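You operate a simulated robot arm through the tools that you are given. There is no shell and no other tool. Be economical: measure what you need, move in short steps, check, and stop when the job is done.

Carry out the task below with a simulated robot arm. There is one attempt and no reset: what you move stays moved.

TASK
Seat the caged wheel's bead and fill it to the pressure on its label.
Fine: regulator at the label's mark, chuck on the valve, guard shut, then hold the green button.
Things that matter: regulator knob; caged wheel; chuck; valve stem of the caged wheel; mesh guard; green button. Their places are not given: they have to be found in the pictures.

It is judged by the outcome, as a careful person would: the job done as asked, and still so three seconds after it is handed in. It fails if anything else is knocked over, pushed out of place, dropped, spilled or broken.

THE ROBOT
A 7-joint arm with a two-finger parallel gripper, fixed in place. Base frame: the origin is at the foot of the arm, x ahead of it, y to its left, z up. Readings come in cm, degrees, newtons and seconds.
With the tool pointing down near the work surface it reaches from about 30 to 70 cm from the base axis. Its first joint turns from -66.0 to 66.0 degrees. Payload 1.57 kg.
The TCP is the grasp point between the finger pads, 3 cm short of the fingertips. In the tool frame z runs along the fingers and y along their closing line. Largest opening 11 cm; finger width 2.4, thickness 1.2; the body of the gripper, 4.8 by 11.2 cm, starts 7.8 cm behind the TCP.
Orientation is told as [roll, pitch, yaw] about the base's x, y, z axes, in that order, counted from this pose: with the fingers straight down and closing along the base's y, the tool's x points along the base's -x, its y along +y and its z along -z.

THE INTERFACE
- The arm moves only by the tool drive_tool. Its arguments are lists of equal length, an entry for each row: "travel": the shift along the tool's x, y, z in cm, a list of three; "delta_rot": the turn, a rotation vector about the tool's x, y, z in degrees, a list of three; "gripper": the finger opening in cm, from 0 to 11. In form: {"travel": [[tx, ty, tz], ...], "delta_rot": [[ax, ay, az], ...], "gripper": [gripper, ...]}. A call has 1 to 10 rows; each row shifts and turns the commanded pose from where the row before left it, along the tool's axes as they then stand. Rows are played at 5 a second. More than 5 cm and 8.6 degrees between two rows, or a gripper value outside its range, and nothing of the call is played. A pose out of reach is approached as far as the arm can. The call stops where the force on the tool passes 40 N (or 10 N more than at its start, if that is more) or the arm is blocked; 0.2 s more then pass. Each finger travels about 10.8 cm/s and halts on what it meets, pressing with about 42 N; the grip force reading is that of the motor and also rises with nothing between the fingers. The clock runs only during rows and for 0.2 s after the last one: add rows that do not move to give the fingers time. It gives the time, the measured TCP pose, the force on the tool (base axes), the opening and the grip force at its end, in the units of the frame above (readings bear some noise), and new pictures: "show" is both (left out), scene, wrist or none.
- Cameras (640 x 400 px; columns grow to the right, rows downward): "scene" is fixed at [15.51, -38.17, 141.52]; the picture's right is [0.87, -0.50, 0.00], its down [-0.23, -0.40, -0.89] and it looks along [0.44, 0.77, -0.46] (base axes); focal length 295 px, centre (320, 200). "wrist" rides on the gripper at [-3.6, 0, -8] in the tool frame; the picture's right is [0.00, -1.00, 0.00], its down [0.97, 0.00, -0.24] and it looks along [0.24, 0.00, 0.97] (tool axes); focal length 218 px, centre (320, 200).
- locate(camera, pixels): for up to 12 pixels [column, row] of the newest picture of that camera ("zoom" is the newest enlarged one), the place [x, y, z] in the base frame of the surface seen there, good to about 0.3 cm. It takes no simulated time.
- zoom(camera, box): a new picture of the part [left, top, right, bottom] of that camera's present view, enlarged. It takes no simulated time.
- hand_in(): hands the job in; it is judged then, once.

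Keep the steps short. Do not move on a guess: measure, check each grasp and each placing, and mend mistakes. In all there are 80 turns and 120 pictures (those below and enlarged ones count). Leave the gripper open and the arm clear of the work at the hand-in unless told otherwise, and finish with a single line.

The tools are called after ">>>" by a JSON object that holds its "method" and its "body". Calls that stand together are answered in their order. drive_tool: Moves the arm, as the interface text tells. Its arguments: {"type":"object","properties":{"travel":{"type":"array"},"delta_rot":{"type":"array"},"gripper":{"type":"array"},"show":{"type":"string","enum":["both","scene","wrist","none"]}},"required":["travel","delta_rot","gripper"]} The other tools are called the same way: locate (camera, pixels) gives the place of the surface under pixels of a picture; zoom (camera, box) takes an enlarged picture of a part of a camera's view; hand_in () hands the job in.

At the start:

```text
t: 0.0
tcp_pos: [33.05, 11.94, 130.69]
ee_rot: [0.0, 0.0, 0.0]
ft_force: [0.5, 0.2, 0.4]
grip_width: 11.01
finger_force: 0.1
```

scene: 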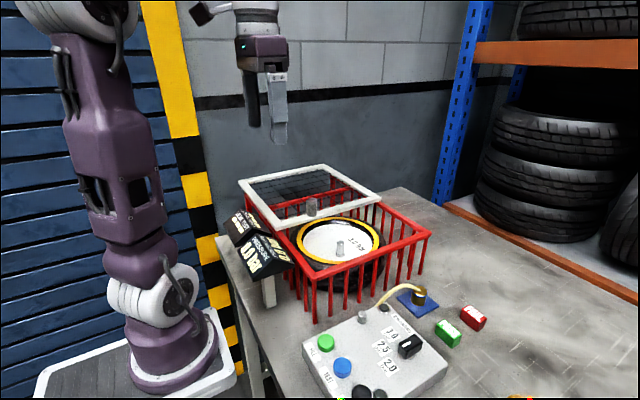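
wrist: 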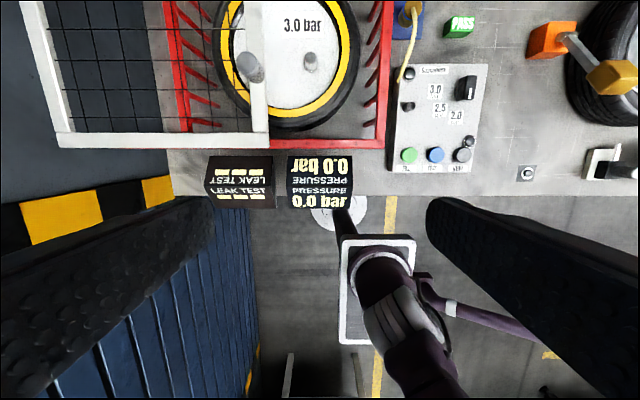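

I see the caged wheel labelled "3.0 bar", a control box with a knob, and the chuck on a blue pad. I'll enlarge these views before moving.

>>> {"method": "zoom", "body": {"camera": "scene", "box": [290, 270, 500, 400]}}

>>> {"method": "zoom", "body": {"camera": "scene", "box": [220, 150, 440, 290]}}

>>> {"method": "zoom", "body": {"camera": "wrist", "box": [380, 0, 640, 190]}}

>>> {"method": "locate", "body": {"camera": "wrist", "pixels": [[466, 88], [410, 12], [409, 155], [436, 155], [463, 155], [470, 140], [310, 60], [250, 70], [310, 25], [60, 140], [268, 138], [385, 148]]}}

>>> {"method": "locate", "body": {"camera": "scene", "pixels": [[418, 294], [410, 345], [326, 343], [342, 367], [340, 245], [310, 204], [286, 228], [380, 199], [240, 183], [325, 168], [420, 306], [361, 318]]}}

```text
3.05 times, centred on (395, 335) of scene
```

zoom: 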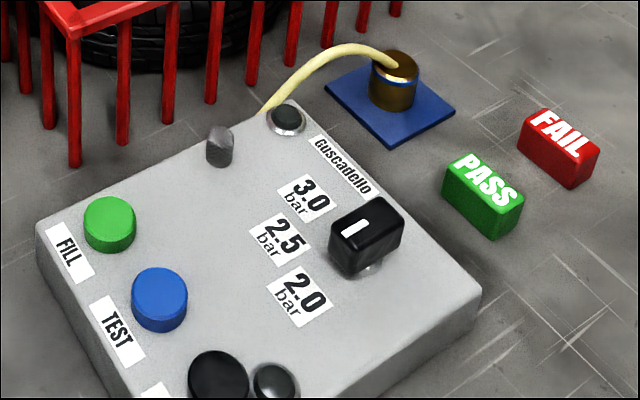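

```text
2.86 times, centred on (330, 220) of scene
```

zoom: 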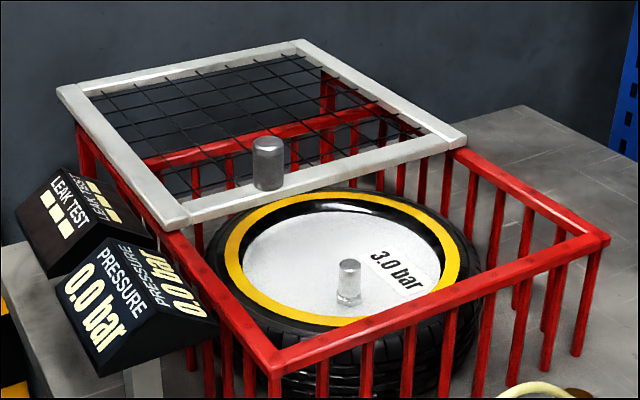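

```text
2.11 times, centred on (510, 95) of wrist
```

zoom: 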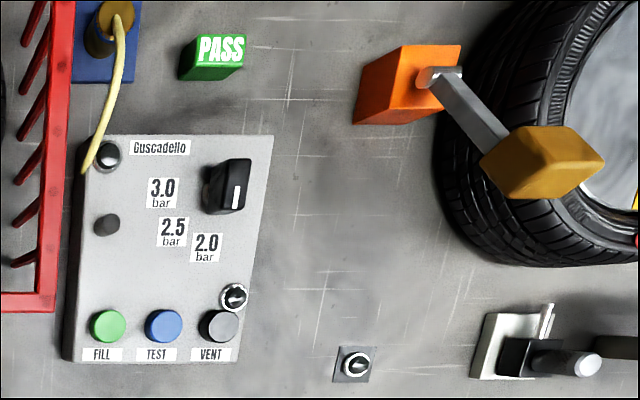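

```text
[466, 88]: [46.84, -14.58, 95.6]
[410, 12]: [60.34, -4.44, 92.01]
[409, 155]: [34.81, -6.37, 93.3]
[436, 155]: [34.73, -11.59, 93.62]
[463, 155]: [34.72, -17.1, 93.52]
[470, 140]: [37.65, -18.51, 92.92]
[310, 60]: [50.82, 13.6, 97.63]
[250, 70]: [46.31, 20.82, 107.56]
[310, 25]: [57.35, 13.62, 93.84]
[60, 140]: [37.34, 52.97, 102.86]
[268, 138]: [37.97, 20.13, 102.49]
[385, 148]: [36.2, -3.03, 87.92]
```

```text
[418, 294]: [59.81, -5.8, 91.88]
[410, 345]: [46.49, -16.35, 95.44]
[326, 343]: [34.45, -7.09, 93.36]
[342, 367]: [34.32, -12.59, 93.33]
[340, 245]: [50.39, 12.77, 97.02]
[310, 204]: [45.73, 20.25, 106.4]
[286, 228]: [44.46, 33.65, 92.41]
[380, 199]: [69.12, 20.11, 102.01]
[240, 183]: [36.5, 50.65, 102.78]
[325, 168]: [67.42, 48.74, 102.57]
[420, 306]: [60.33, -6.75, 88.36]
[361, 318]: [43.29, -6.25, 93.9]
```

The knob's white mark seems to point to -x, not at 3.0. I'll measure the label angles from the knob and the cage and lid edges.

>>> {"method": "zoom", "body": {"camera": "wrist", "box": [420, 60, 490, 170]}}

>>> {"method": "locate", "body": {"camera": "wrist", "pixels": [[435, 90], [440, 107], [456, 115], [466, 75], [467, 100], [476, 97], [390, 20], [175, 30], [185, 152], [384, 130], [310, 110], [350, 60]]}}

>>> {"method": "locate", "body": {"camera": "scene", "pixels": [[428, 235], [316, 282], [283, 225], [360, 208], [376, 200], [340, 240], [339, 256], [312, 197], [313, 213], [385, 304], [378, 240], [300, 240]]}}

```text
3.64 times, centred on (455, 115) of wrist
```

zoom: 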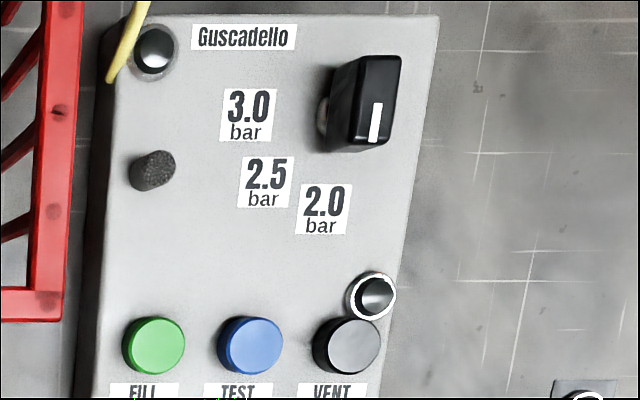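

```text
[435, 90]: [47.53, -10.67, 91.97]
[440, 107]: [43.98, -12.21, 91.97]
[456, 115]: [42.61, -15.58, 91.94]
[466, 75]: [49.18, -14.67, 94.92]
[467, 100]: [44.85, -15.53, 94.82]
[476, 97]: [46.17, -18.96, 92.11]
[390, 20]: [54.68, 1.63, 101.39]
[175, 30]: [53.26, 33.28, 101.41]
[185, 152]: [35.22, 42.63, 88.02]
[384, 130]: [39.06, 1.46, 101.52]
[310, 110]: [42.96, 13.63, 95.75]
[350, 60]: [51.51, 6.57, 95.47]
```

```text
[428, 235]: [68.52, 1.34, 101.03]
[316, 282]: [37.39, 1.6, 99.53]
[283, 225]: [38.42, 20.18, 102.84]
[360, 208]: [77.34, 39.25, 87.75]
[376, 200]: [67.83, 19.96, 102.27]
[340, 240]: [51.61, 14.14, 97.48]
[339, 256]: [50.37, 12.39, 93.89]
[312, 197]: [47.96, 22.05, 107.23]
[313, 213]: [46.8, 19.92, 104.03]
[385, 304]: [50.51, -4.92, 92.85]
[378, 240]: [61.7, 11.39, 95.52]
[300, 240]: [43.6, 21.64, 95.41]
```

Panel top is at z≈92, and the knob at about (47.0, -15.7) with its top at 95.3, pointing at 2.0. 3.0 lies along +y from it, so it needs a 90° clockwise turn. I'll move above the knob.

>>> {"method": "drive_tool", "body": {"travel": [[-1.4, -2.8, 2.6], [-1.4, -2.8, 2.6], [-1.4, -2.8, 2.6], [-1.4, -2.8, 2.6], [-1.4, -2.8, 2.6], [-1.4, -2.8, 2.6], [-1.4, -2.8, 2.6], [-1.4, -2.8, 2.6], [-1.4, -2.7, 2.6], [-1.4, -2.6, 2.6]], "delta_rot": [[0, 0, 0], [0, 0, 0], [0, 0, 0], [0, 0, 0], [0, 0, 0], [0, 0, 0], [0, 0, 0], [0, 0, 0], [0, 0, 0], [0, 0, 0]], "gripper": [11, 11, 11, 11, 11, 11, 7, 7, 7, 7]}}

```text
t: 2.2
tcp_pos: [47.02, -15.87, 104.79]
ee_rot: [0.0, 0.0, 0.0]
ft_force: [0.2, 0.6, 0.0]
grip_width: 7.01
finger_force: 0.2
```

scene: 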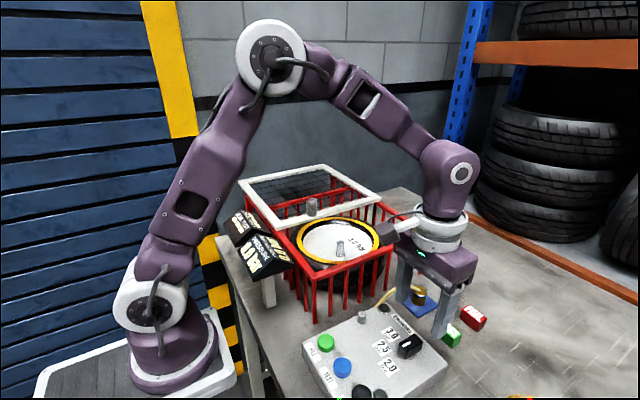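
wrist: 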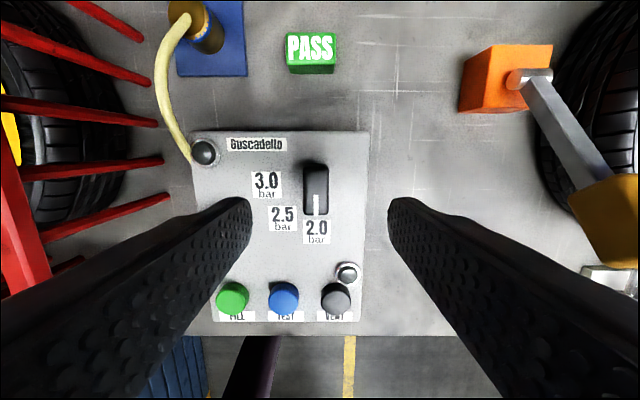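

The knob is centred near (46.9, -15.5), and 3.0 sits exactly along +y. I'll descend to grip it with the tips about 1 cm above the panel.

>>> {"method": "drive_tool", "body": {"travel": [[0.1, 0.35, 2.8], [0, 0, 2.8], [0, 0, 2.6], [0, 0, 0], [0, 0, 0], [0, 0, 0]], "delta_rot": [[0, 0, 0], [0, 0, 0], [0, 0, 0], [0, 0, 0], [0, 0, 0], [0, 0, 0]], "gripper": [5, 5, 5, 5, 1, 1]}}

```text
t: 3.6
tcp_pos: [46.92, -15.51, 96.64]
ee_rot: [0.0, 0.0, 0.0]
ft_force: [-0.3, -8.2, -12.1]
grip_width: 2.22
finger_force: 35.1
```

scene: 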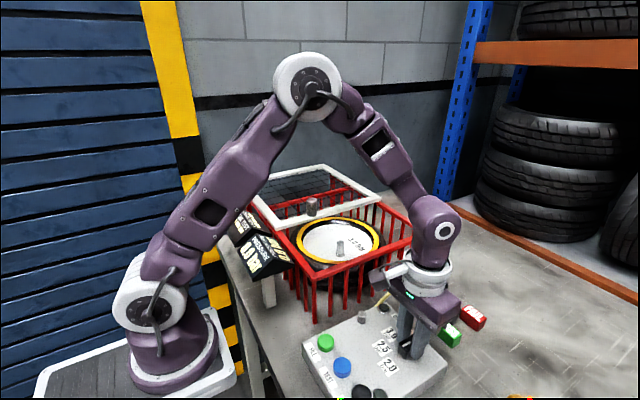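
wrist: 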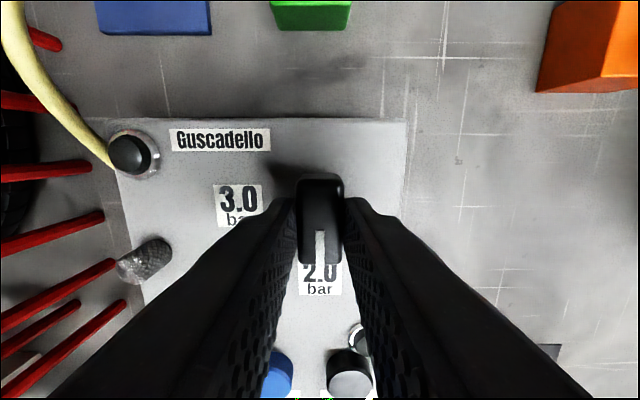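

The knob is gripped at 2.2 cm opening. I'll turn it clockwise seen from above (+tool z), 80° first.

>>> {"method": "drive_tool", "body": {"travel": [[0, 0, 0], [0, 0, 0], [0, 0, 0], [0, 0, 0], [0, 0, 0], [0, 0, 0], [0, 0, 0], [0, 0, 0], [0, 0, 0], [0, 0, 0]], "delta_rot": [[0, 0, 8], [0, 0, 8], [0, 0, 8], [0, 0, 8], [0, 0, 8], [0, 0, 8], [0, 0, 8], [0, 0, 8], [0, 0, 8], [0, 0, 8]], "gripper": [1, 1, 1, 1, 1, 1, 1, 1, 1, 1]}}

```text
t: 5.8
tcp_pos: [47.03, -15.34, 96.5]
ee_rot: [0.1, 0.0, -80.0]
ft_force: [0.2, -1.3, -16.4]
grip_width: 2.21
finger_force: 35.3
```

scene: 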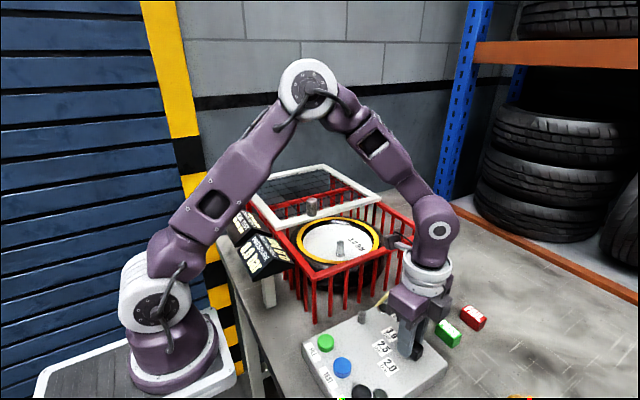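
wrist: 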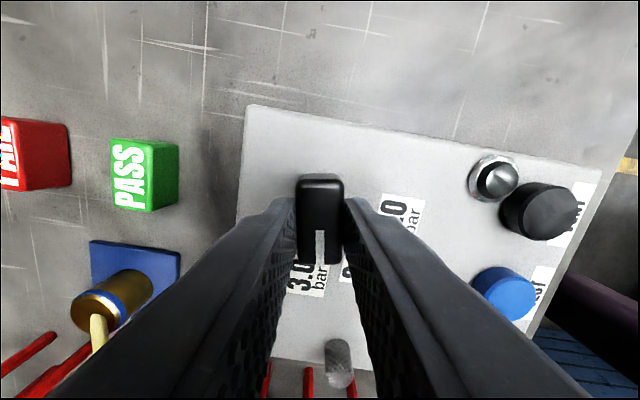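

The pointer is about 10° short of 3.0. I'll turn 10° more, release and rise to check.

>>> {"method": "drive_tool", "body": {"travel": [[0, 0, 0], [0, 0, 0], [0, 0, 0], [0, 0, 0], [0, 0, 0], [0, 0, -3], [0, 0, -4], [0, 0, -4]], "delta_rot": [[0, 0, 5], [0, 0, 5], [0, 0, 0], [0, 0, 0], [0, 0, 0], [0, 0, 0], [0, 0, 0], [0, 0, 0]], "gripper": [1, 1, 1, 5, 5, 5, 5, 5]}}

```text
t: 7.6
tcp_pos: [46.94, -15.34, 107.9]
ee_rot: [-0.1, 0.0, -90.0]
ft_force: [0.4, -1.0, 0.2]
grip_width: 5.01
finger_force: 0.0
```

scene: 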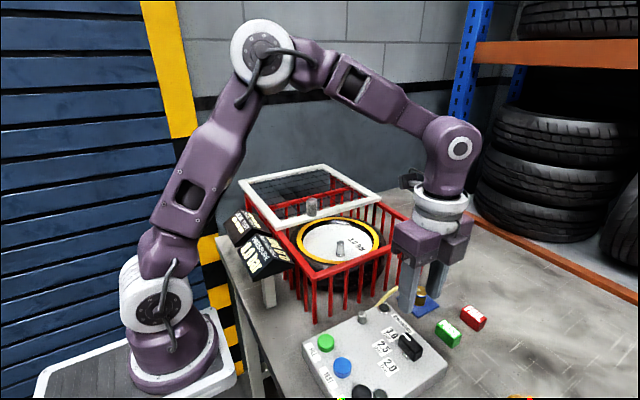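
wrist: 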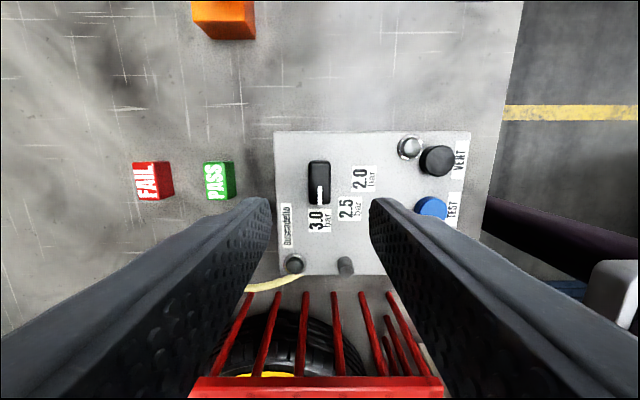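

The knob points squarely at 3.0. Next I'll move over the chuck at about (60.3, -5.5).

>>> {"method": "drive_tool", "body": {"travel": [[2.4, 3.3, 0.5], [2.4, 3.3, 0.5], [2.4, 3.3, 1], [2.4, 3.4, 1], [0, 0, 0]], "delta_rot": [[0, 0, 0], [0, 0, 0], [0, 0, 0], [0, 0, 0], [0, 0, 0]], "gripper": [6, 6, 6, 6, 6]}}

```text
t: 8.8
tcp_pos: [60.22, -5.76, 104.7]
ee_rot: [0.1, 0.0, -90.0]
ft_force: [0.1, -0.6, 0.5]
grip_width: 5.98
finger_force: 0.1
```

scene: 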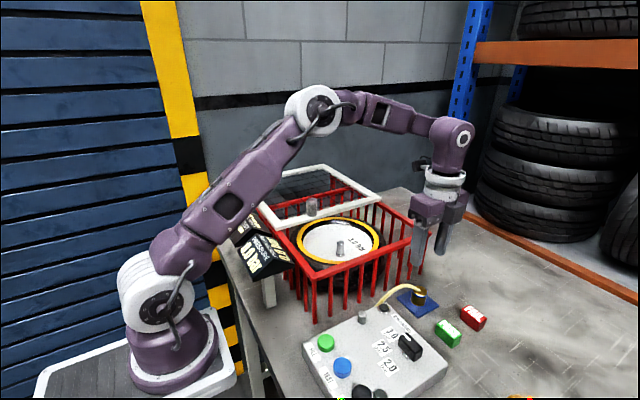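
wrist: 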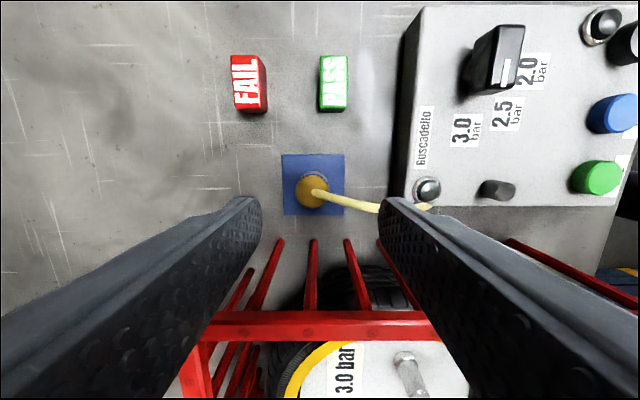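

>>> {"method": "zoom", "body": {"camera": "wrist", "box": [260, 140, 420, 240]}}

>>> {"method": "zoom", "body": {"camera": "scene", "box": [360, 270, 460, 335]}}

>>> {"method": "locate", "body": {"camera": "wrist", "pixels": [[305, 188], [312, 192], [320, 203], [300, 205], [312, 178], [290, 165], [335, 210], [405, 357], [412, 375]]}}

```text
4.00 times, centred on (340, 190) of wrist
```

zoom: 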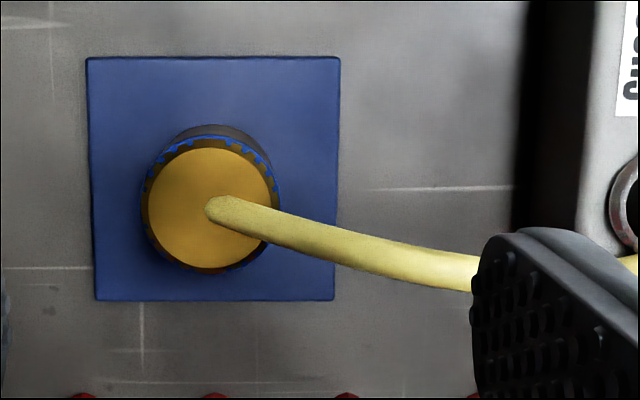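

```text
6.15 times, centred on (410, 302) of scene
```

zoom: 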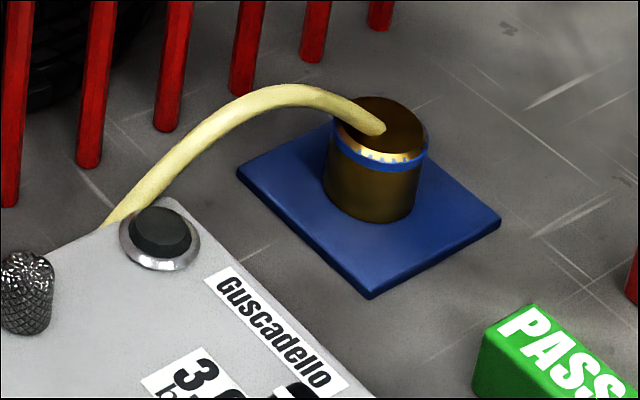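

```text
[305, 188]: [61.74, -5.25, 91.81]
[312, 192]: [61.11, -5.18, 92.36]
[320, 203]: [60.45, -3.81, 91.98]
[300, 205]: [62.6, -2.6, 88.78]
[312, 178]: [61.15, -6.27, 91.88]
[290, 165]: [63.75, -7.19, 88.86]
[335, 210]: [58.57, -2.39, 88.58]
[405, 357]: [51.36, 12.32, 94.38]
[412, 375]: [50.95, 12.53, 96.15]
```

The chuck is a 3.1 cm cylinder at about (60.95, -5.0, top 92), with its hose leaving toward -x. Yaw -60 keeps the fingers off the hose and the gripper body off the cage rail. I'll rotate, align and come partway down.

>>> {"method": "drive_tool", "body": {"travel": [[0, 0, 0], [0, 0, 0], [0, 0, 0], [0, 0, 0], [0.29, 1.01, 2], [0, 0, 2.5], [0, 0, 0]], "delta_rot": [[0, 0, -8], [0, 0, -8], [0, 0, -8], [0, 0, -6], [0, 0, 0], [0, 0, 0], [0, 0, 0]], "gripper": [6, 6, 6, 6, 6, 6, 6]}}

```text
t: 10.4
tcp_pos: [60.97, -5.07, 100.14]
ee_rot: [0.0, 0.0, -60.0]
ft_force: [0.5, 0.5, 0.1]
grip_width: 5.97
finger_force: 0.1
```

scene: 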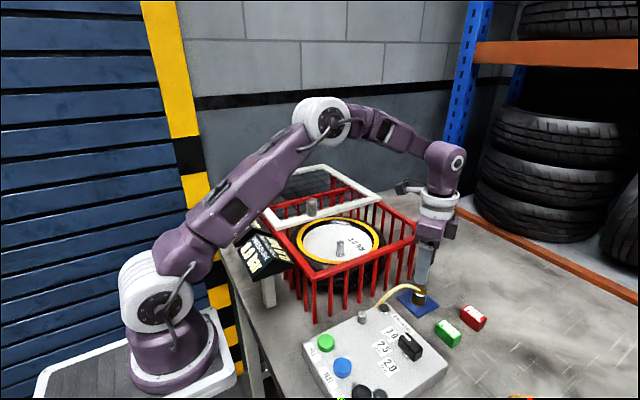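
wrist: 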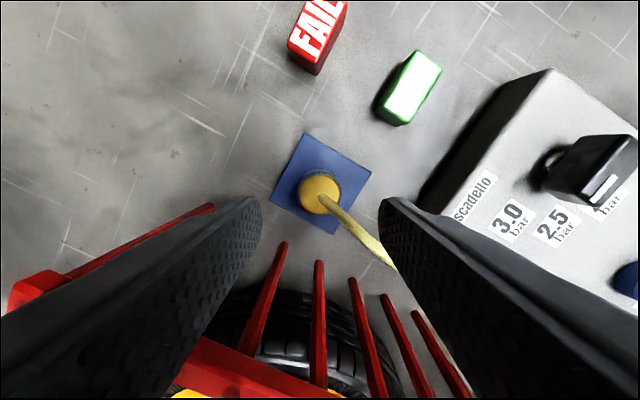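

It is centred (chuck at column 320, row 195 matches the TCP). I'll descend 7.5 cm and close.

>>> {"method": "drive_tool", "body": {"travel": [[0, 0, 2.5], [0, 0, 2.5], [0, 0, 2.5], [0, 0, 0], [0, 0, 0], [0, 0, 0], [0, 0, 0]], "delta_rot": [[0, 0, 0], [0, 0, 0], [0, 0, 0], [0, 0, 0], [0, 0, 0], [0, 0, 0], [0, 0, 0]], "gripper": [6, 6, 6, 6, 2, 2, 2]}}

```text
t: 12.0
tcp_pos: [61.01, -5.09, 92.59]
ee_rot: [0.0, 0.0, -60.0]
ft_force: [0.1, -0.2, 0.5]
grip_width: 3.32
finger_force: 41.1
```

scene: 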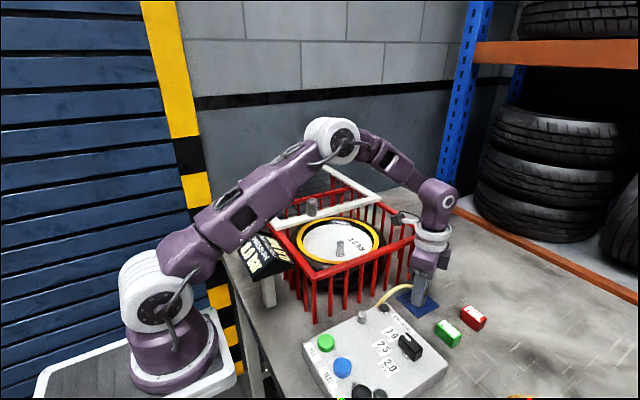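
wrist: 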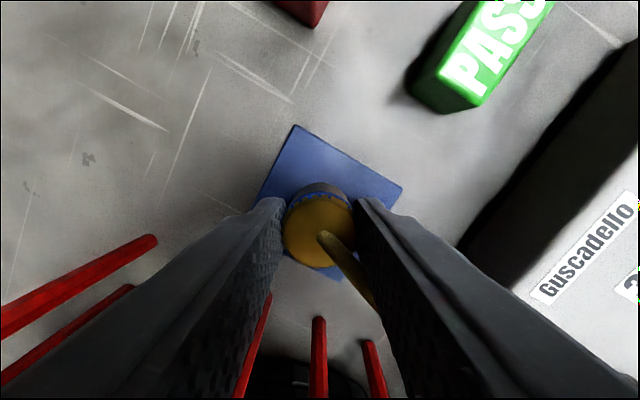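

The chuck is held at 3.3 cm. I'll lift it straight up about 16 cm so it clears the cage rail.

>>> {"method": "drive_tool", "body": {"travel": [[0, 0, -1], [0, 0, -3], [0, 0, -3], [0, 0, -3], [0, 0, -3], [0, 0, -3], [0, 0, 0]], "delta_rot": [[0, 0, 0], [0, 0, 0], [0, 0, 0], [0, 0, 0], [0, 0, 0], [0, 0, 0], [0, 0, 0]], "gripper": [2, 2, 2, 2, 2, 2, 2]}}

```text
t: 13.6
tcp_pos: [61.06, -5.13, 108.62]
ee_rot: [0.0, 0.0, -60.0]
ft_force: [-0.6, -0.5, -0.9]
grip_width: 3.31
finger_force: 41.2
```

scene: 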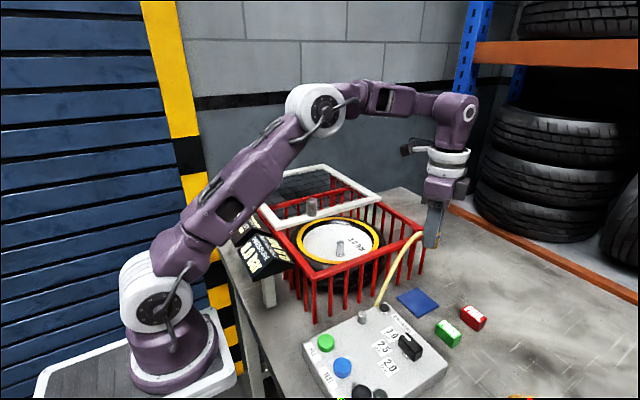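
wrist: 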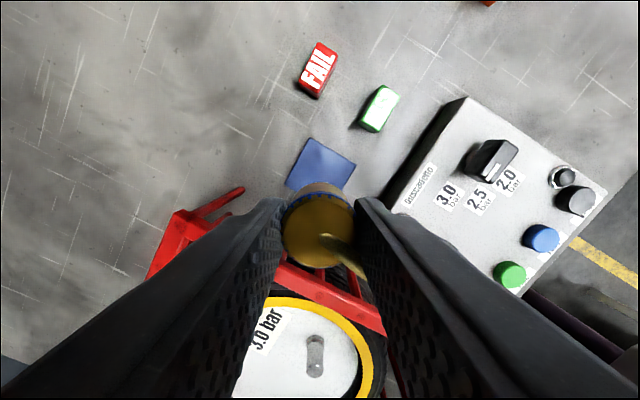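

The chuck is lifted and the hose follows it. Now I'll measure the valve precisely.

>>> {"method": "zoom", "body": {"camera": "scene", "box": [300, 220, 380, 270]}}

>>> {"method": "zoom", "body": {"camera": "wrist", "box": [270, 310, 370, 390]}}

>>> {"method": "locate", "body": {"camera": "wrist", "pixels": [[316, 340], [316, 345], [316, 355], [316, 365], [316, 370], [316, 375]]}}

>>> {"method": "locate", "body": {"camera": "scene", "pixels": [[340, 241], [340, 243], [340, 246], [340, 250], [340, 254], [340, 257], [337, 246], [343, 246]]}}

```text
8.00 times, centred on (340, 245) of scene
```

zoom: 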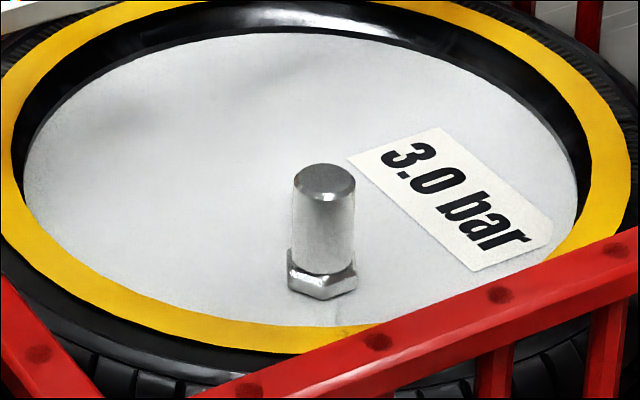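

```text
5.00 times, centred on (320, 350) of wrist
```

zoom: 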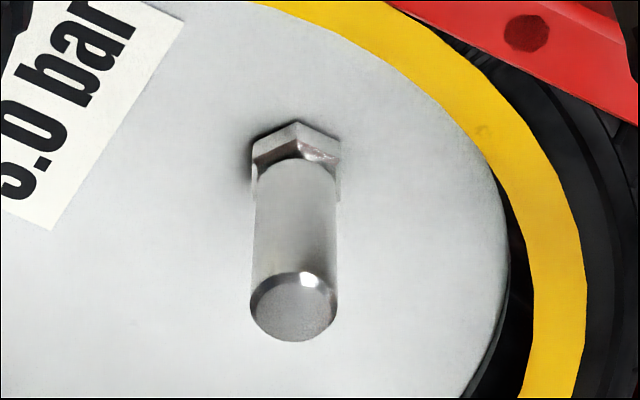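

```text
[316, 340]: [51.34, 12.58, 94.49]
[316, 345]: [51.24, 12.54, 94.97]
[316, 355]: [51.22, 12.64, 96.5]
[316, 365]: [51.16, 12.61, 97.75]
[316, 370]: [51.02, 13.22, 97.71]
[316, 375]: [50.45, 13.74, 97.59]
```

```text
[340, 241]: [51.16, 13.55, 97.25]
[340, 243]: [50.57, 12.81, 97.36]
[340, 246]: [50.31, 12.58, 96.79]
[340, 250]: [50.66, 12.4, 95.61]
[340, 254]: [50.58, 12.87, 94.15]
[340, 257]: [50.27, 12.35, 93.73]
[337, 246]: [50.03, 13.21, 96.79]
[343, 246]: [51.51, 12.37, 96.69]
```

The valve top centre is about (51.05, 13.1, 97.6). I'll carry the chuck level until it is over the valve.

>>> {"method": "drive_tool", "body": {"travel": [[3.0, 0.1, -0.5], [3.6, 0.1, 0], [3.6, 0.1, 0], [3.6, 0.1, 0], [3.6, 0.04, 0], [3.4, 0, 0], [0, 0, 0], [0, 0, 0]], "delta_rot": [[0, 0, 0], [0, 0, 0], [0, 0, 0], [0, 0, 0], [0, 0, 0], [0, 0, 0], [0, 0, 0], [0, 0, 0]], "gripper": [2, 2, 2, 2, 2, 2, 2, 2]}}

>>> {"method": "zoom", "body": {"camera": "scene", "box": [280, 170, 400, 270]}}

```text
t: 15.4
tcp_pos: [50.95, 13.13, 109.15]
ee_rot: [0.0, -0.1, -60.0]
ft_force: [0.0, 0.1, -1.0]
grip_width: 3.32
finger_force: 41.8
```

scene: 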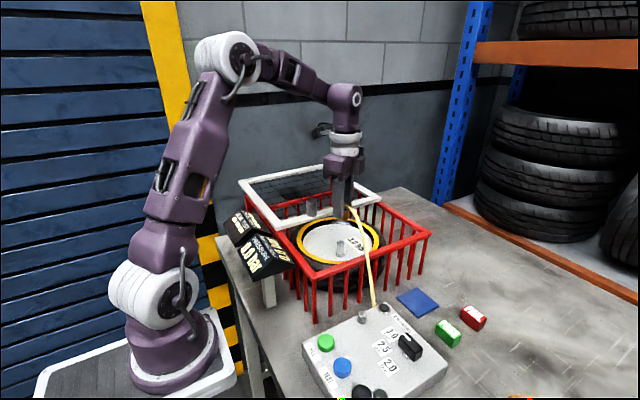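
wrist: 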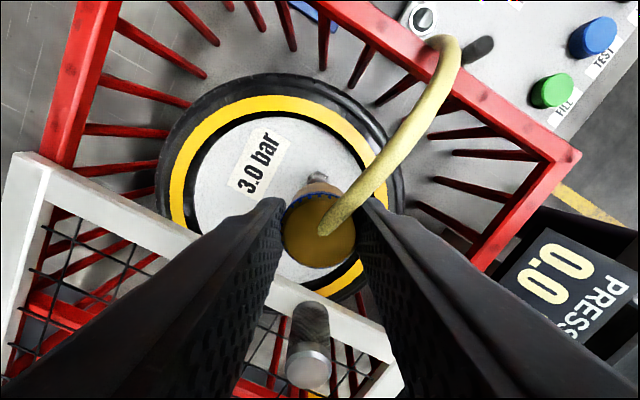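

```text
4.00 times, centred on (340, 220) of scene
```

zoom: 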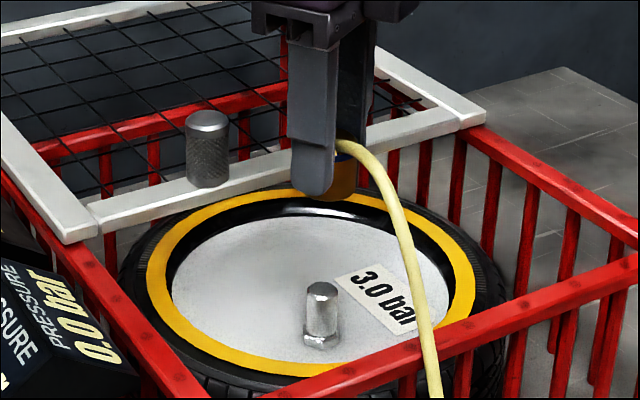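

>>> {"method": "zoom", "body": {"camera": "wrist", "box": [270, 150, 370, 280]}}

```text
3.08 times, centred on (320, 215) of wrist
```

zoom: 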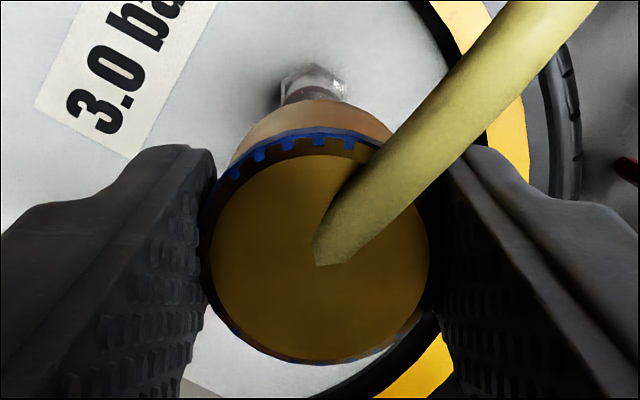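

In this view the valve nut sits about 0.22 cm toward +tool y. I'll correct for that and go down to just above the valve.

>>> {"method": "drive_tool", "body": {"travel": [[0, 0.22, 2.5], [0, 0, 2.5], [0, 0, 2.3], [0, 0, 0], [0, 0, 0]], "delta_rot": [[0, 0, 0], [0, 0, 0], [0, 0, 0], [0, 0, 0], [0, 0, 0]], "gripper": [2, 2, 2, 2, 2]}}

>>> {"method": "zoom", "body": {"camera": "scene", "box": [300, 200, 380, 270]}}

>>> {"method": "zoom", "body": {"camera": "wrist", "box": [270, 150, 370, 280]}}

```text
t: 16.6
tcp_pos: [51.1, 13.29, 101.88]
ee_rot: [0.1, 0.0, -60.0]
ft_force: [0.1, -0.1, -1.6]
grip_width: 3.33
finger_force: 41.1
```

scene: 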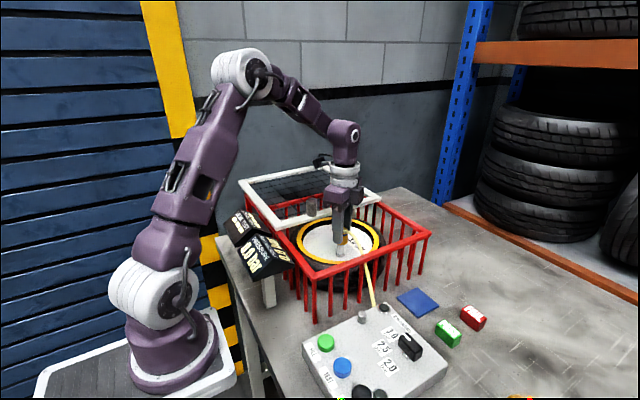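
wrist: 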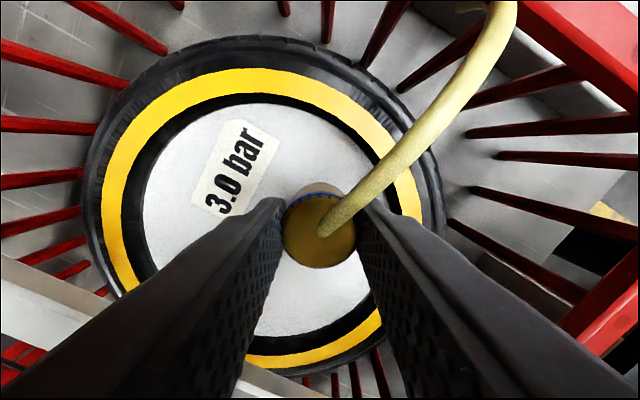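

```text
5.71 times, centred on (340, 235) of scene
```

zoom: 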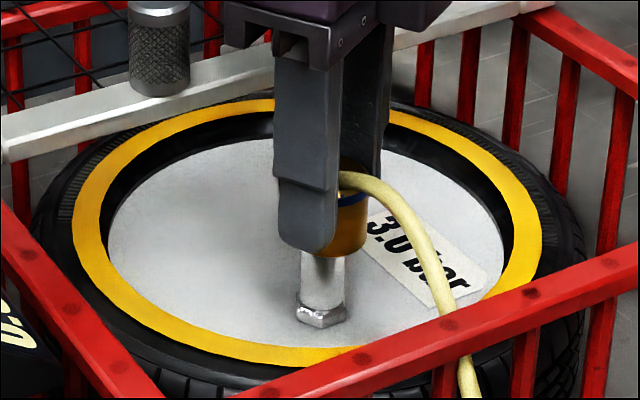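

```text
3.08 times, centred on (320, 215) of wrist
```

zoom: 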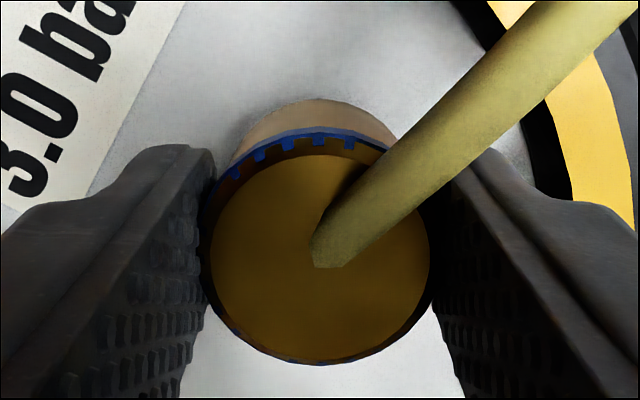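

>>> {"method": "zoom", "body": {"camera": "scene", "box": [325, 228, 357, 258]}}

>>> {"method": "locate", "body": {"camera": "scene", "pixels": [[344, 243], [343, 240], [337, 249], [340, 249], [339, 234]]}}

```text
13.33 times, centred on (341, 243) of scene
```

zoom: 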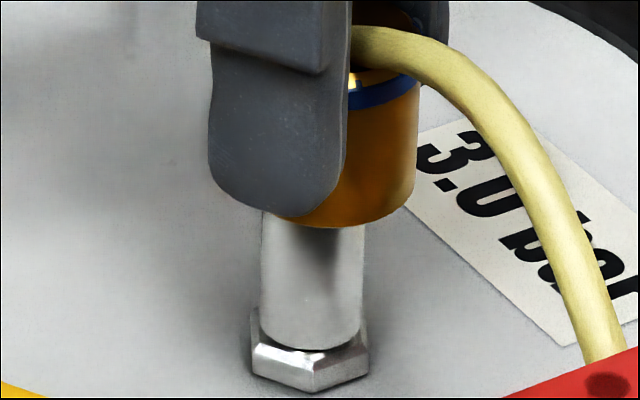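

```text
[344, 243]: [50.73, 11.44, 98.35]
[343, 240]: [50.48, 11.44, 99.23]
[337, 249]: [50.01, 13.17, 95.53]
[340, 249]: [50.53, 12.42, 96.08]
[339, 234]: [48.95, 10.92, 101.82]
```

The scene view suggests the chuck is about 0.2–0.3 cm short along +tool x. I'll correct by 0.22 and look again.

>>> {"method": "drive_tool", "body": {"travel": [[0.22, 0.05, 0], [0, 0, 0], [0, 0, 0]], "delta_rot": [[0, 0, 0], [0, 0, 0], [0, 0, 0]], "gripper": [2, 2, 2], "show": "none"}}

>>> {"method": "zoom", "body": {"camera": "scene", "box": [325, 228, 357, 258]}}

```text
t: 17.4
tcp_pos: [51.02, 13.47, 101.88]
ee_rot: [0.0, 0.0, -59.9]
ft_force: [0.1, 0.9, -1.9]
grip_width: 3.34
finger_force: 41.1
```

```text
13.33 times, centred on (341, 243) of scene
```

zoom: 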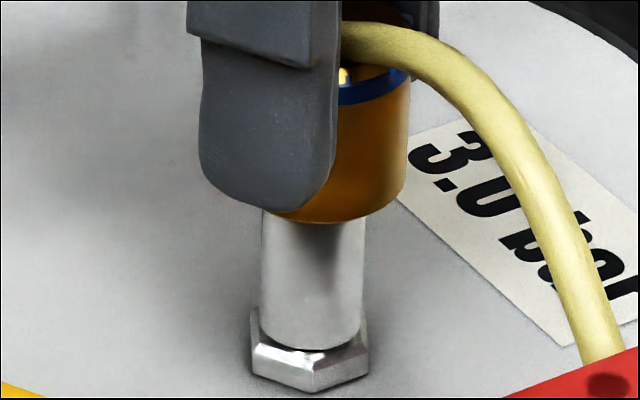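

Nearly centred. I'll nudge it another 0.08 and descend gently, watching the force.

>>> {"method": "drive_tool", "body": {"travel": [[0.08, 0, 0.4], [0, 0, 0.4], [0, 0, 0.4], [0, 0, 0.4], [0, 0, 0]], "delta_rot": [[0, 0, 0], [0, 0, 0], [0, 0, 0], [0, 0, 0], [0, 0, 0]], "gripper": [2, 2, 2, 2, 2], "show": "none"}}

>>> {"method": "zoom", "body": {"camera": "scene", "box": [325, 228, 357, 258]}}

```text
t: 18.6
tcp_pos: [51.11, 13.56, 100.21]
ee_rot: [0.0, 0.0, -60.0]
ft_force: [0.5, 0.2, -1.1]
grip_width: 3.32
finger_force: 41.1
```

```text
13.33 times, centred on (341, 243) of scene
```

zoom: 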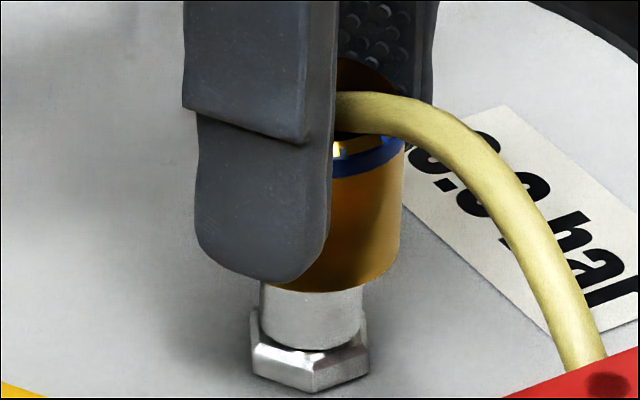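

The chuck is sliding over the stem with no force. I'll continue down until it seats.

>>> {"method": "drive_tool", "body": {"travel": [[0, 0, 0.4], [0, 0, 0.4], [0, 0, 0.4], [0, 0, 0.3], [0, 0, 0.3], [0, 0, 0]], "delta_rot": [[0, 0, 0], [0, 0, 0], [0, 0, 0], [0, 0, 0], [0, 0, 0], [0, 0, 0]], "gripper": [2, 2, 2, 2, 2, 2], "show": "none"}}

>>> {"method": "zoom", "body": {"camera": "scene", "box": [325, 228, 357, 258]}}

```text
t: 20.0
tcp_pos: [51.12, 13.52, 98.44]
ee_rot: [0.2, -0.1, -59.9]
ft_force: [-0.2, -1.6, 29.6]
grip_width: 3.33
finger_force: 40.9
```

```text
13.33 times, centred on (341, 243) of scene
```

zoom: 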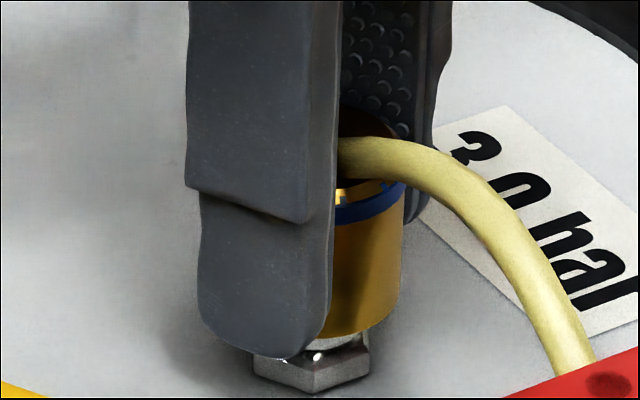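

It bottomed on the nut with 30 N, so it is seated. I'll back off slightly, open and rise clear.

>>> {"method": "drive_tool", "body": {"travel": [[0, 0, -0.1], [0, 0, 0], [0, 0, 0], [0, 0, -2], [0, 0, -3], [0, 0, -4], [0, 0, -4]], "delta_rot": [[0, 0, 0], [0, 0, 0], [0, 0, 0], [0, 0, 0], [0, 0, 0], [0, 0, 0], [0, 0, 0]], "gripper": [3.8, 5.5, 5.5, 5.5, 5.5, 5.5, 5.5]}}

>>> {"method": "zoom", "body": {"camera": "scene", "box": [260, 180, 400, 280]}}

>>> {"method": "locate", "body": {"camera": "scene", "pixels": [[312, 198], [307, 205], [317, 205], [312, 212], [340, 236], [283, 229], [370, 207]]}}

```text
t: 21.6
tcp_pos: [51.05, 13.52, 111.6]
ee_rot: [0.0, 0.0, -60.0]
ft_force: [-0.3, 0.0, 0.6]
grip_width: 5.52
finger_force: 0.0
```

scene: 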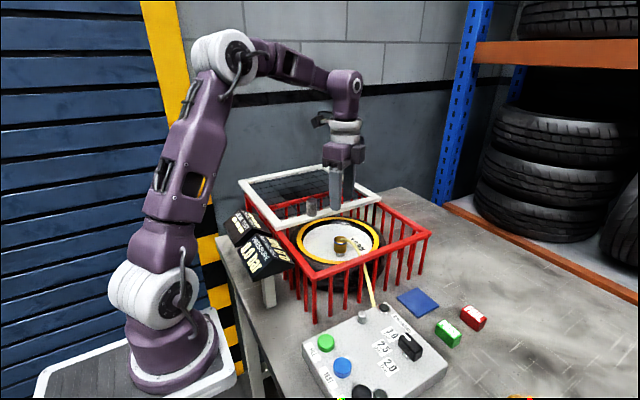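
wrist: 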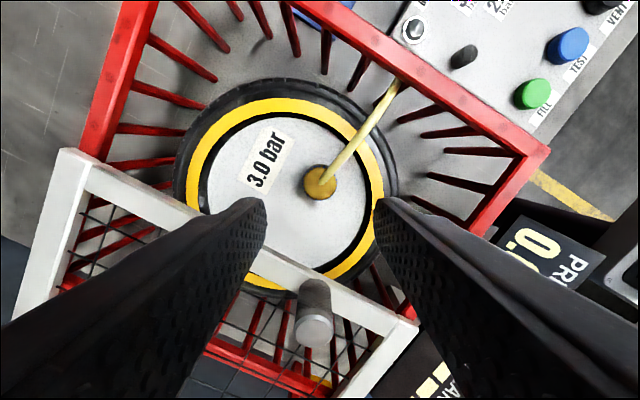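

```text
4.00 times, centred on (330, 230) of scene
```

zoom: 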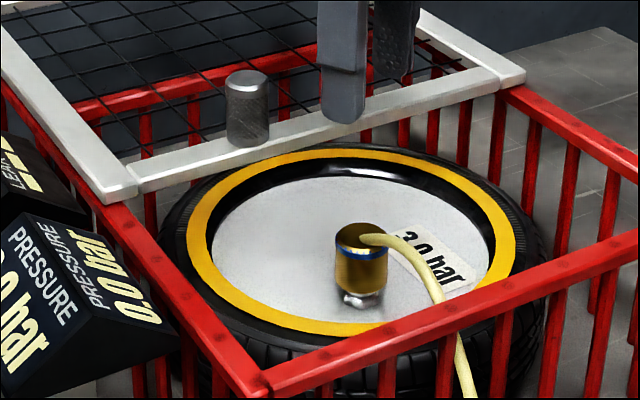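

```text
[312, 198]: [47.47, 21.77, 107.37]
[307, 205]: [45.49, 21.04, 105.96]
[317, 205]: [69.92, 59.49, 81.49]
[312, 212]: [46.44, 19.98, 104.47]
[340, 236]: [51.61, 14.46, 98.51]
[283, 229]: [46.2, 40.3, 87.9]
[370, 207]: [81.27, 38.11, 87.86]
```

The chuck is standing upright on the valve. The lid handle is a cylinder at about (47.1, 20.95), z 103.5–107.4, and the lid must slide toward -y. I'll rotate to close along x and go above the handle.

>>> {"method": "drive_tool", "body": {"travel": [[0, 0, -1.5], [0, 0, 0], [0, 0, 0], [0, 0, 0], [3.7, -2, 0], [3.73, -1.95, 0], [0, 0, 0]], "delta_rot": [[0, 0, 8], [0, 0, 8], [0, 0, 8], [0, 0, 6], [0, 0, 0], [0, 0, 0], [0, 0, 0]], "gripper": [5.5, 5.5, 5.5, 5.5, 5.5, 5.5, 5.5]}}

```text
t: 23.2
tcp_pos: [46.84, 21.05, 113.08]
ee_rot: [0.1, 0.0, -89.9]
ft_force: [1.1, -0.4, -0.1]
grip_width: 5.47
finger_force: 0.0
```

scene: 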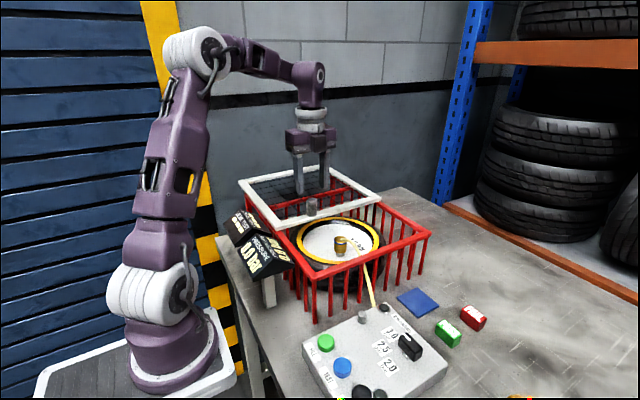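
wrist: 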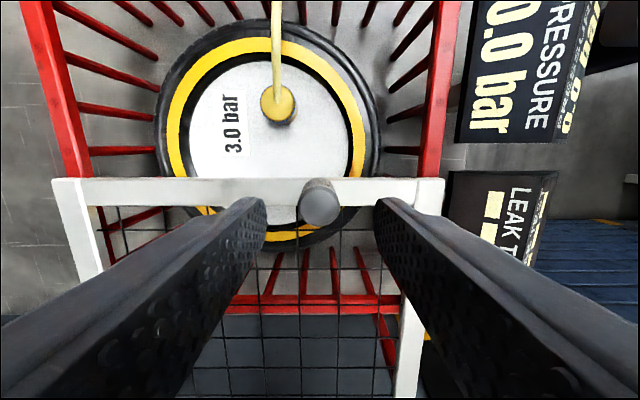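

The handle is centred at (320, 205). I'll descend 6 cm and grip it.

>>> {"method": "drive_tool", "body": {"travel": [[0.1, 0, 3], [0, 0, 3], [0, 0, 0], [0, 0, 0], [0, 0, 0], [0, 0, 0]], "delta_rot": [[0, 0, 0], [0, 0, 0], [0, 0, 0], [0, 0, 0], [0, 0, 0], [0, 0, 0]], "gripper": [5.5, 5.5, 5.5, 1.5, 1.5, 1.5], "show": "wrist"}}

>>> {"method": "locate", "body": {"camera": "wrist", "pixels": [[200, 300], [80, 100], [430, 100], [320, 20], [450, 200]]}}

```text
t: 24.6
tcp_pos: [47.0, 21.23, 106.9]
ee_rot: [0.1, 0.0, -90.0]
ft_force: [0.7, -0.6, -7.8]
grip_width: 2.76
finger_force: 37.6
```

wrist: 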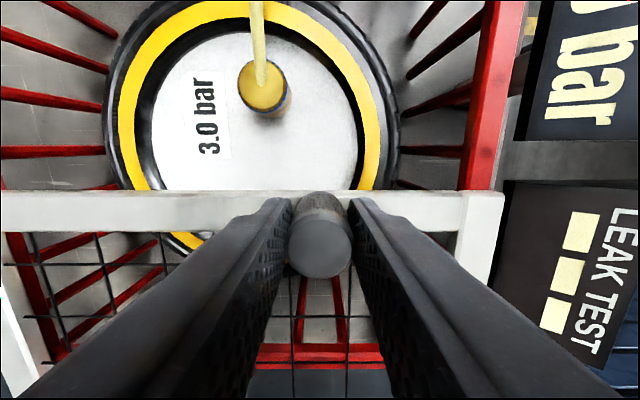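

```text
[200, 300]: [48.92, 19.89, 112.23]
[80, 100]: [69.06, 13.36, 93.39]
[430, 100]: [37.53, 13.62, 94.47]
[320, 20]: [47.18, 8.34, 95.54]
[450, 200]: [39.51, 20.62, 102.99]
```

The handle is gripped at 2.76 cm. I'll slide 4 cm toward -y to test that it moves freely.

>>> {"method": "drive_tool", "body": {"travel": [[-1, 0, 0], [-1, 0, 0], [-1, 0, 0], [-1, 0, 0], [0, 0, 0]], "delta_rot": [[0, 0, 0], [0, 0, 0], [0, 0, 0], [0, 0, 0], [0, 0, 0]], "gripper": [1.5, 1.5, 1.5, 1.5, 1.5]}}

```text
t: 25.8
tcp_pos: [47.09, 17.12, 107.01]
ee_rot: [-0.1, 0.1, -90.1]
ft_force: [-5.4, 0.9, -11.0]
grip_width: 2.81
finger_force: 38.2
```

scene: 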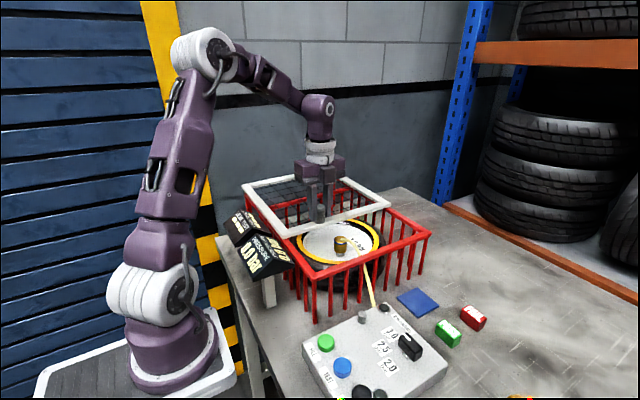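
wrist: 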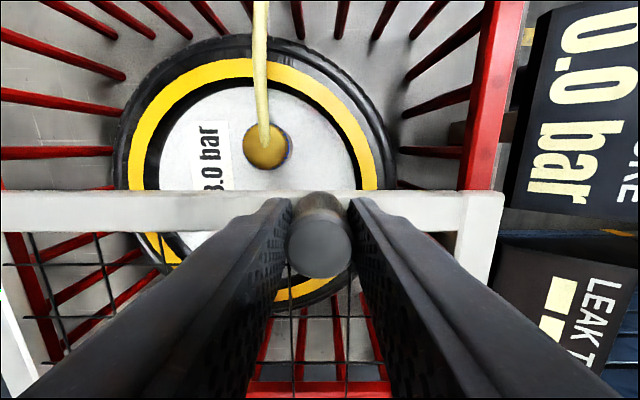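

The lid slides freely. I'll continue toward -y.

>>> {"method": "drive_tool", "body": {"travel": [[-1.5, 0, 0], [-1.5, 0, 0], [-1.5, 0, 0], [-1.5, 0, 0], [-1.5, 0, 0], [-1.5, 0, 0], [-1.5, 0, 0], [-1.0, 0, 0], [0, 0, 0]], "delta_rot": [[0, 0, 0], [0, 0, 0], [0, 0, 0], [0, 0, 0], [0, 0, 0], [0, 0, 0], [0, 0, 0], [0, 0, 0], [0, 0, 0]], "gripper": [1.5, 1.5, 1.5, 1.5, 1.5, 1.5, 1.5, 1.5, 1.5]}}

```text
t: 27.8
tcp_pos: [47.09, 5.75, 107.05]
ee_rot: [-0.1, 0.0, -90.1]
ft_force: [-15.0, -0.4, -25.4]
grip_width: 2.76
finger_force: 38.3
```

scene: 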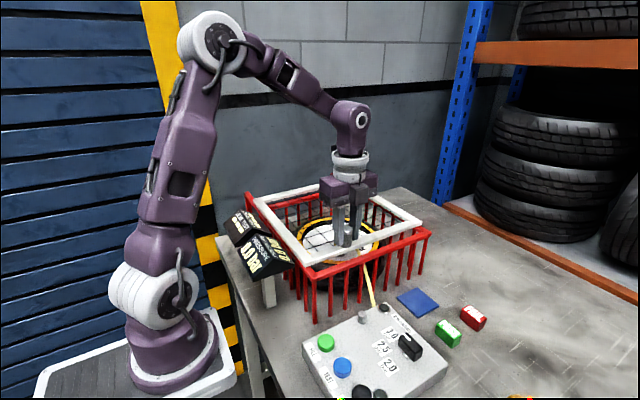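
wrist: 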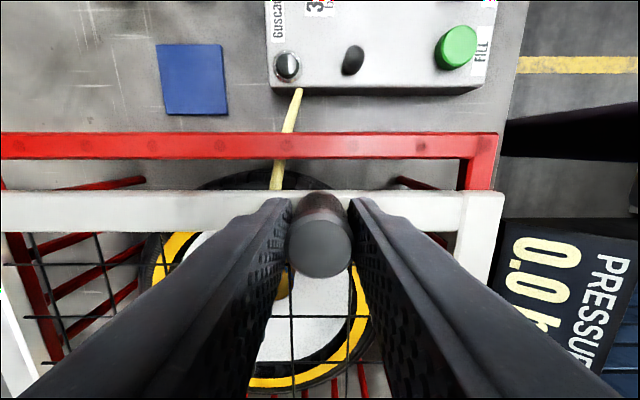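

Side loads are building (x -15, z -25), so I'll ease the command down and toward -x slightly. Then I'll keep sliding in small steps to the stop.

>>> {"method": "drive_tool", "body": {"travel": [[0, -0.1, 0.12], [-0.8, 0, 0], [-0.8, 0, 0], [-0.8, 0, 0], [-0.5, 0, 0], [0, 0, 0]], "delta_rot": [[0, 0, 0], [0, 0, 0], [0, 0, 0], [0, 0, 0], [0, 0, 0], [0, 0, 0]], "gripper": [1.5, 1.5, 1.5, 1.5, 1.5, 1.5]}}

>>> {"method": "zoom", "body": {"camera": "scene", "box": [230, 170, 450, 310]}}

```text
t: 29.2
tcp_pos: [46.96, 2.6, 107.02]
ee_rot: [0.2, 0.0, -90.1]
ft_force: [0.2, 0.8, 22.8]
grip_width: 2.77
finger_force: 38.1
```

scene: 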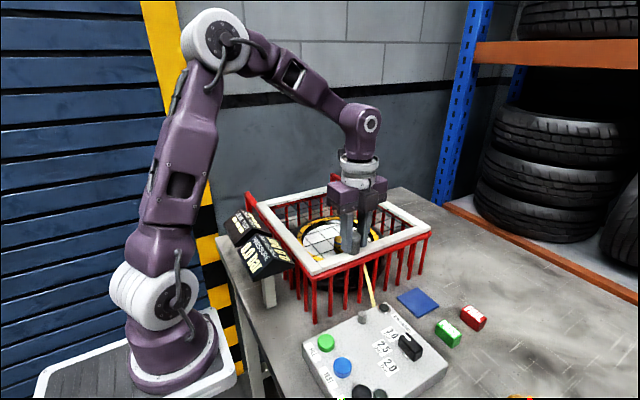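
wrist: 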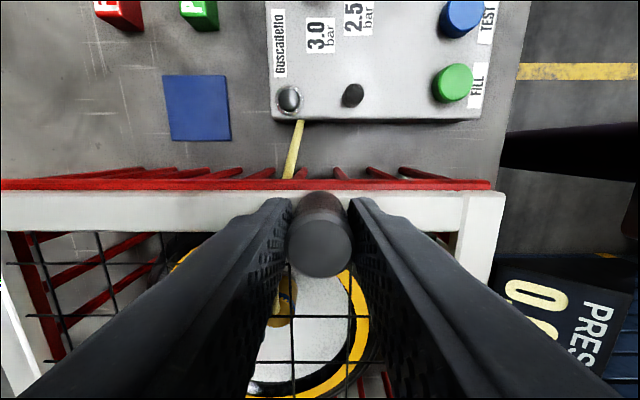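

```text
2.86 times, centred on (340, 240) of scene
```

zoom: 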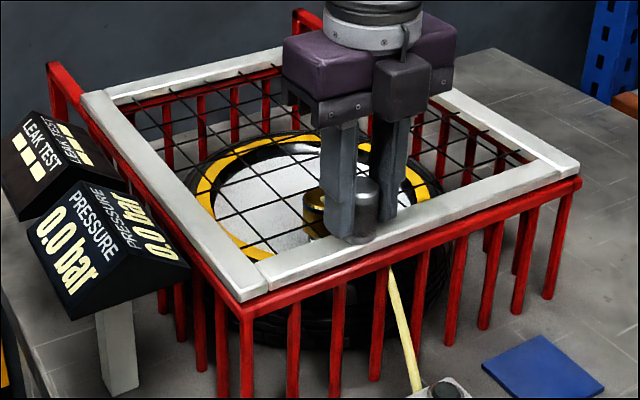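

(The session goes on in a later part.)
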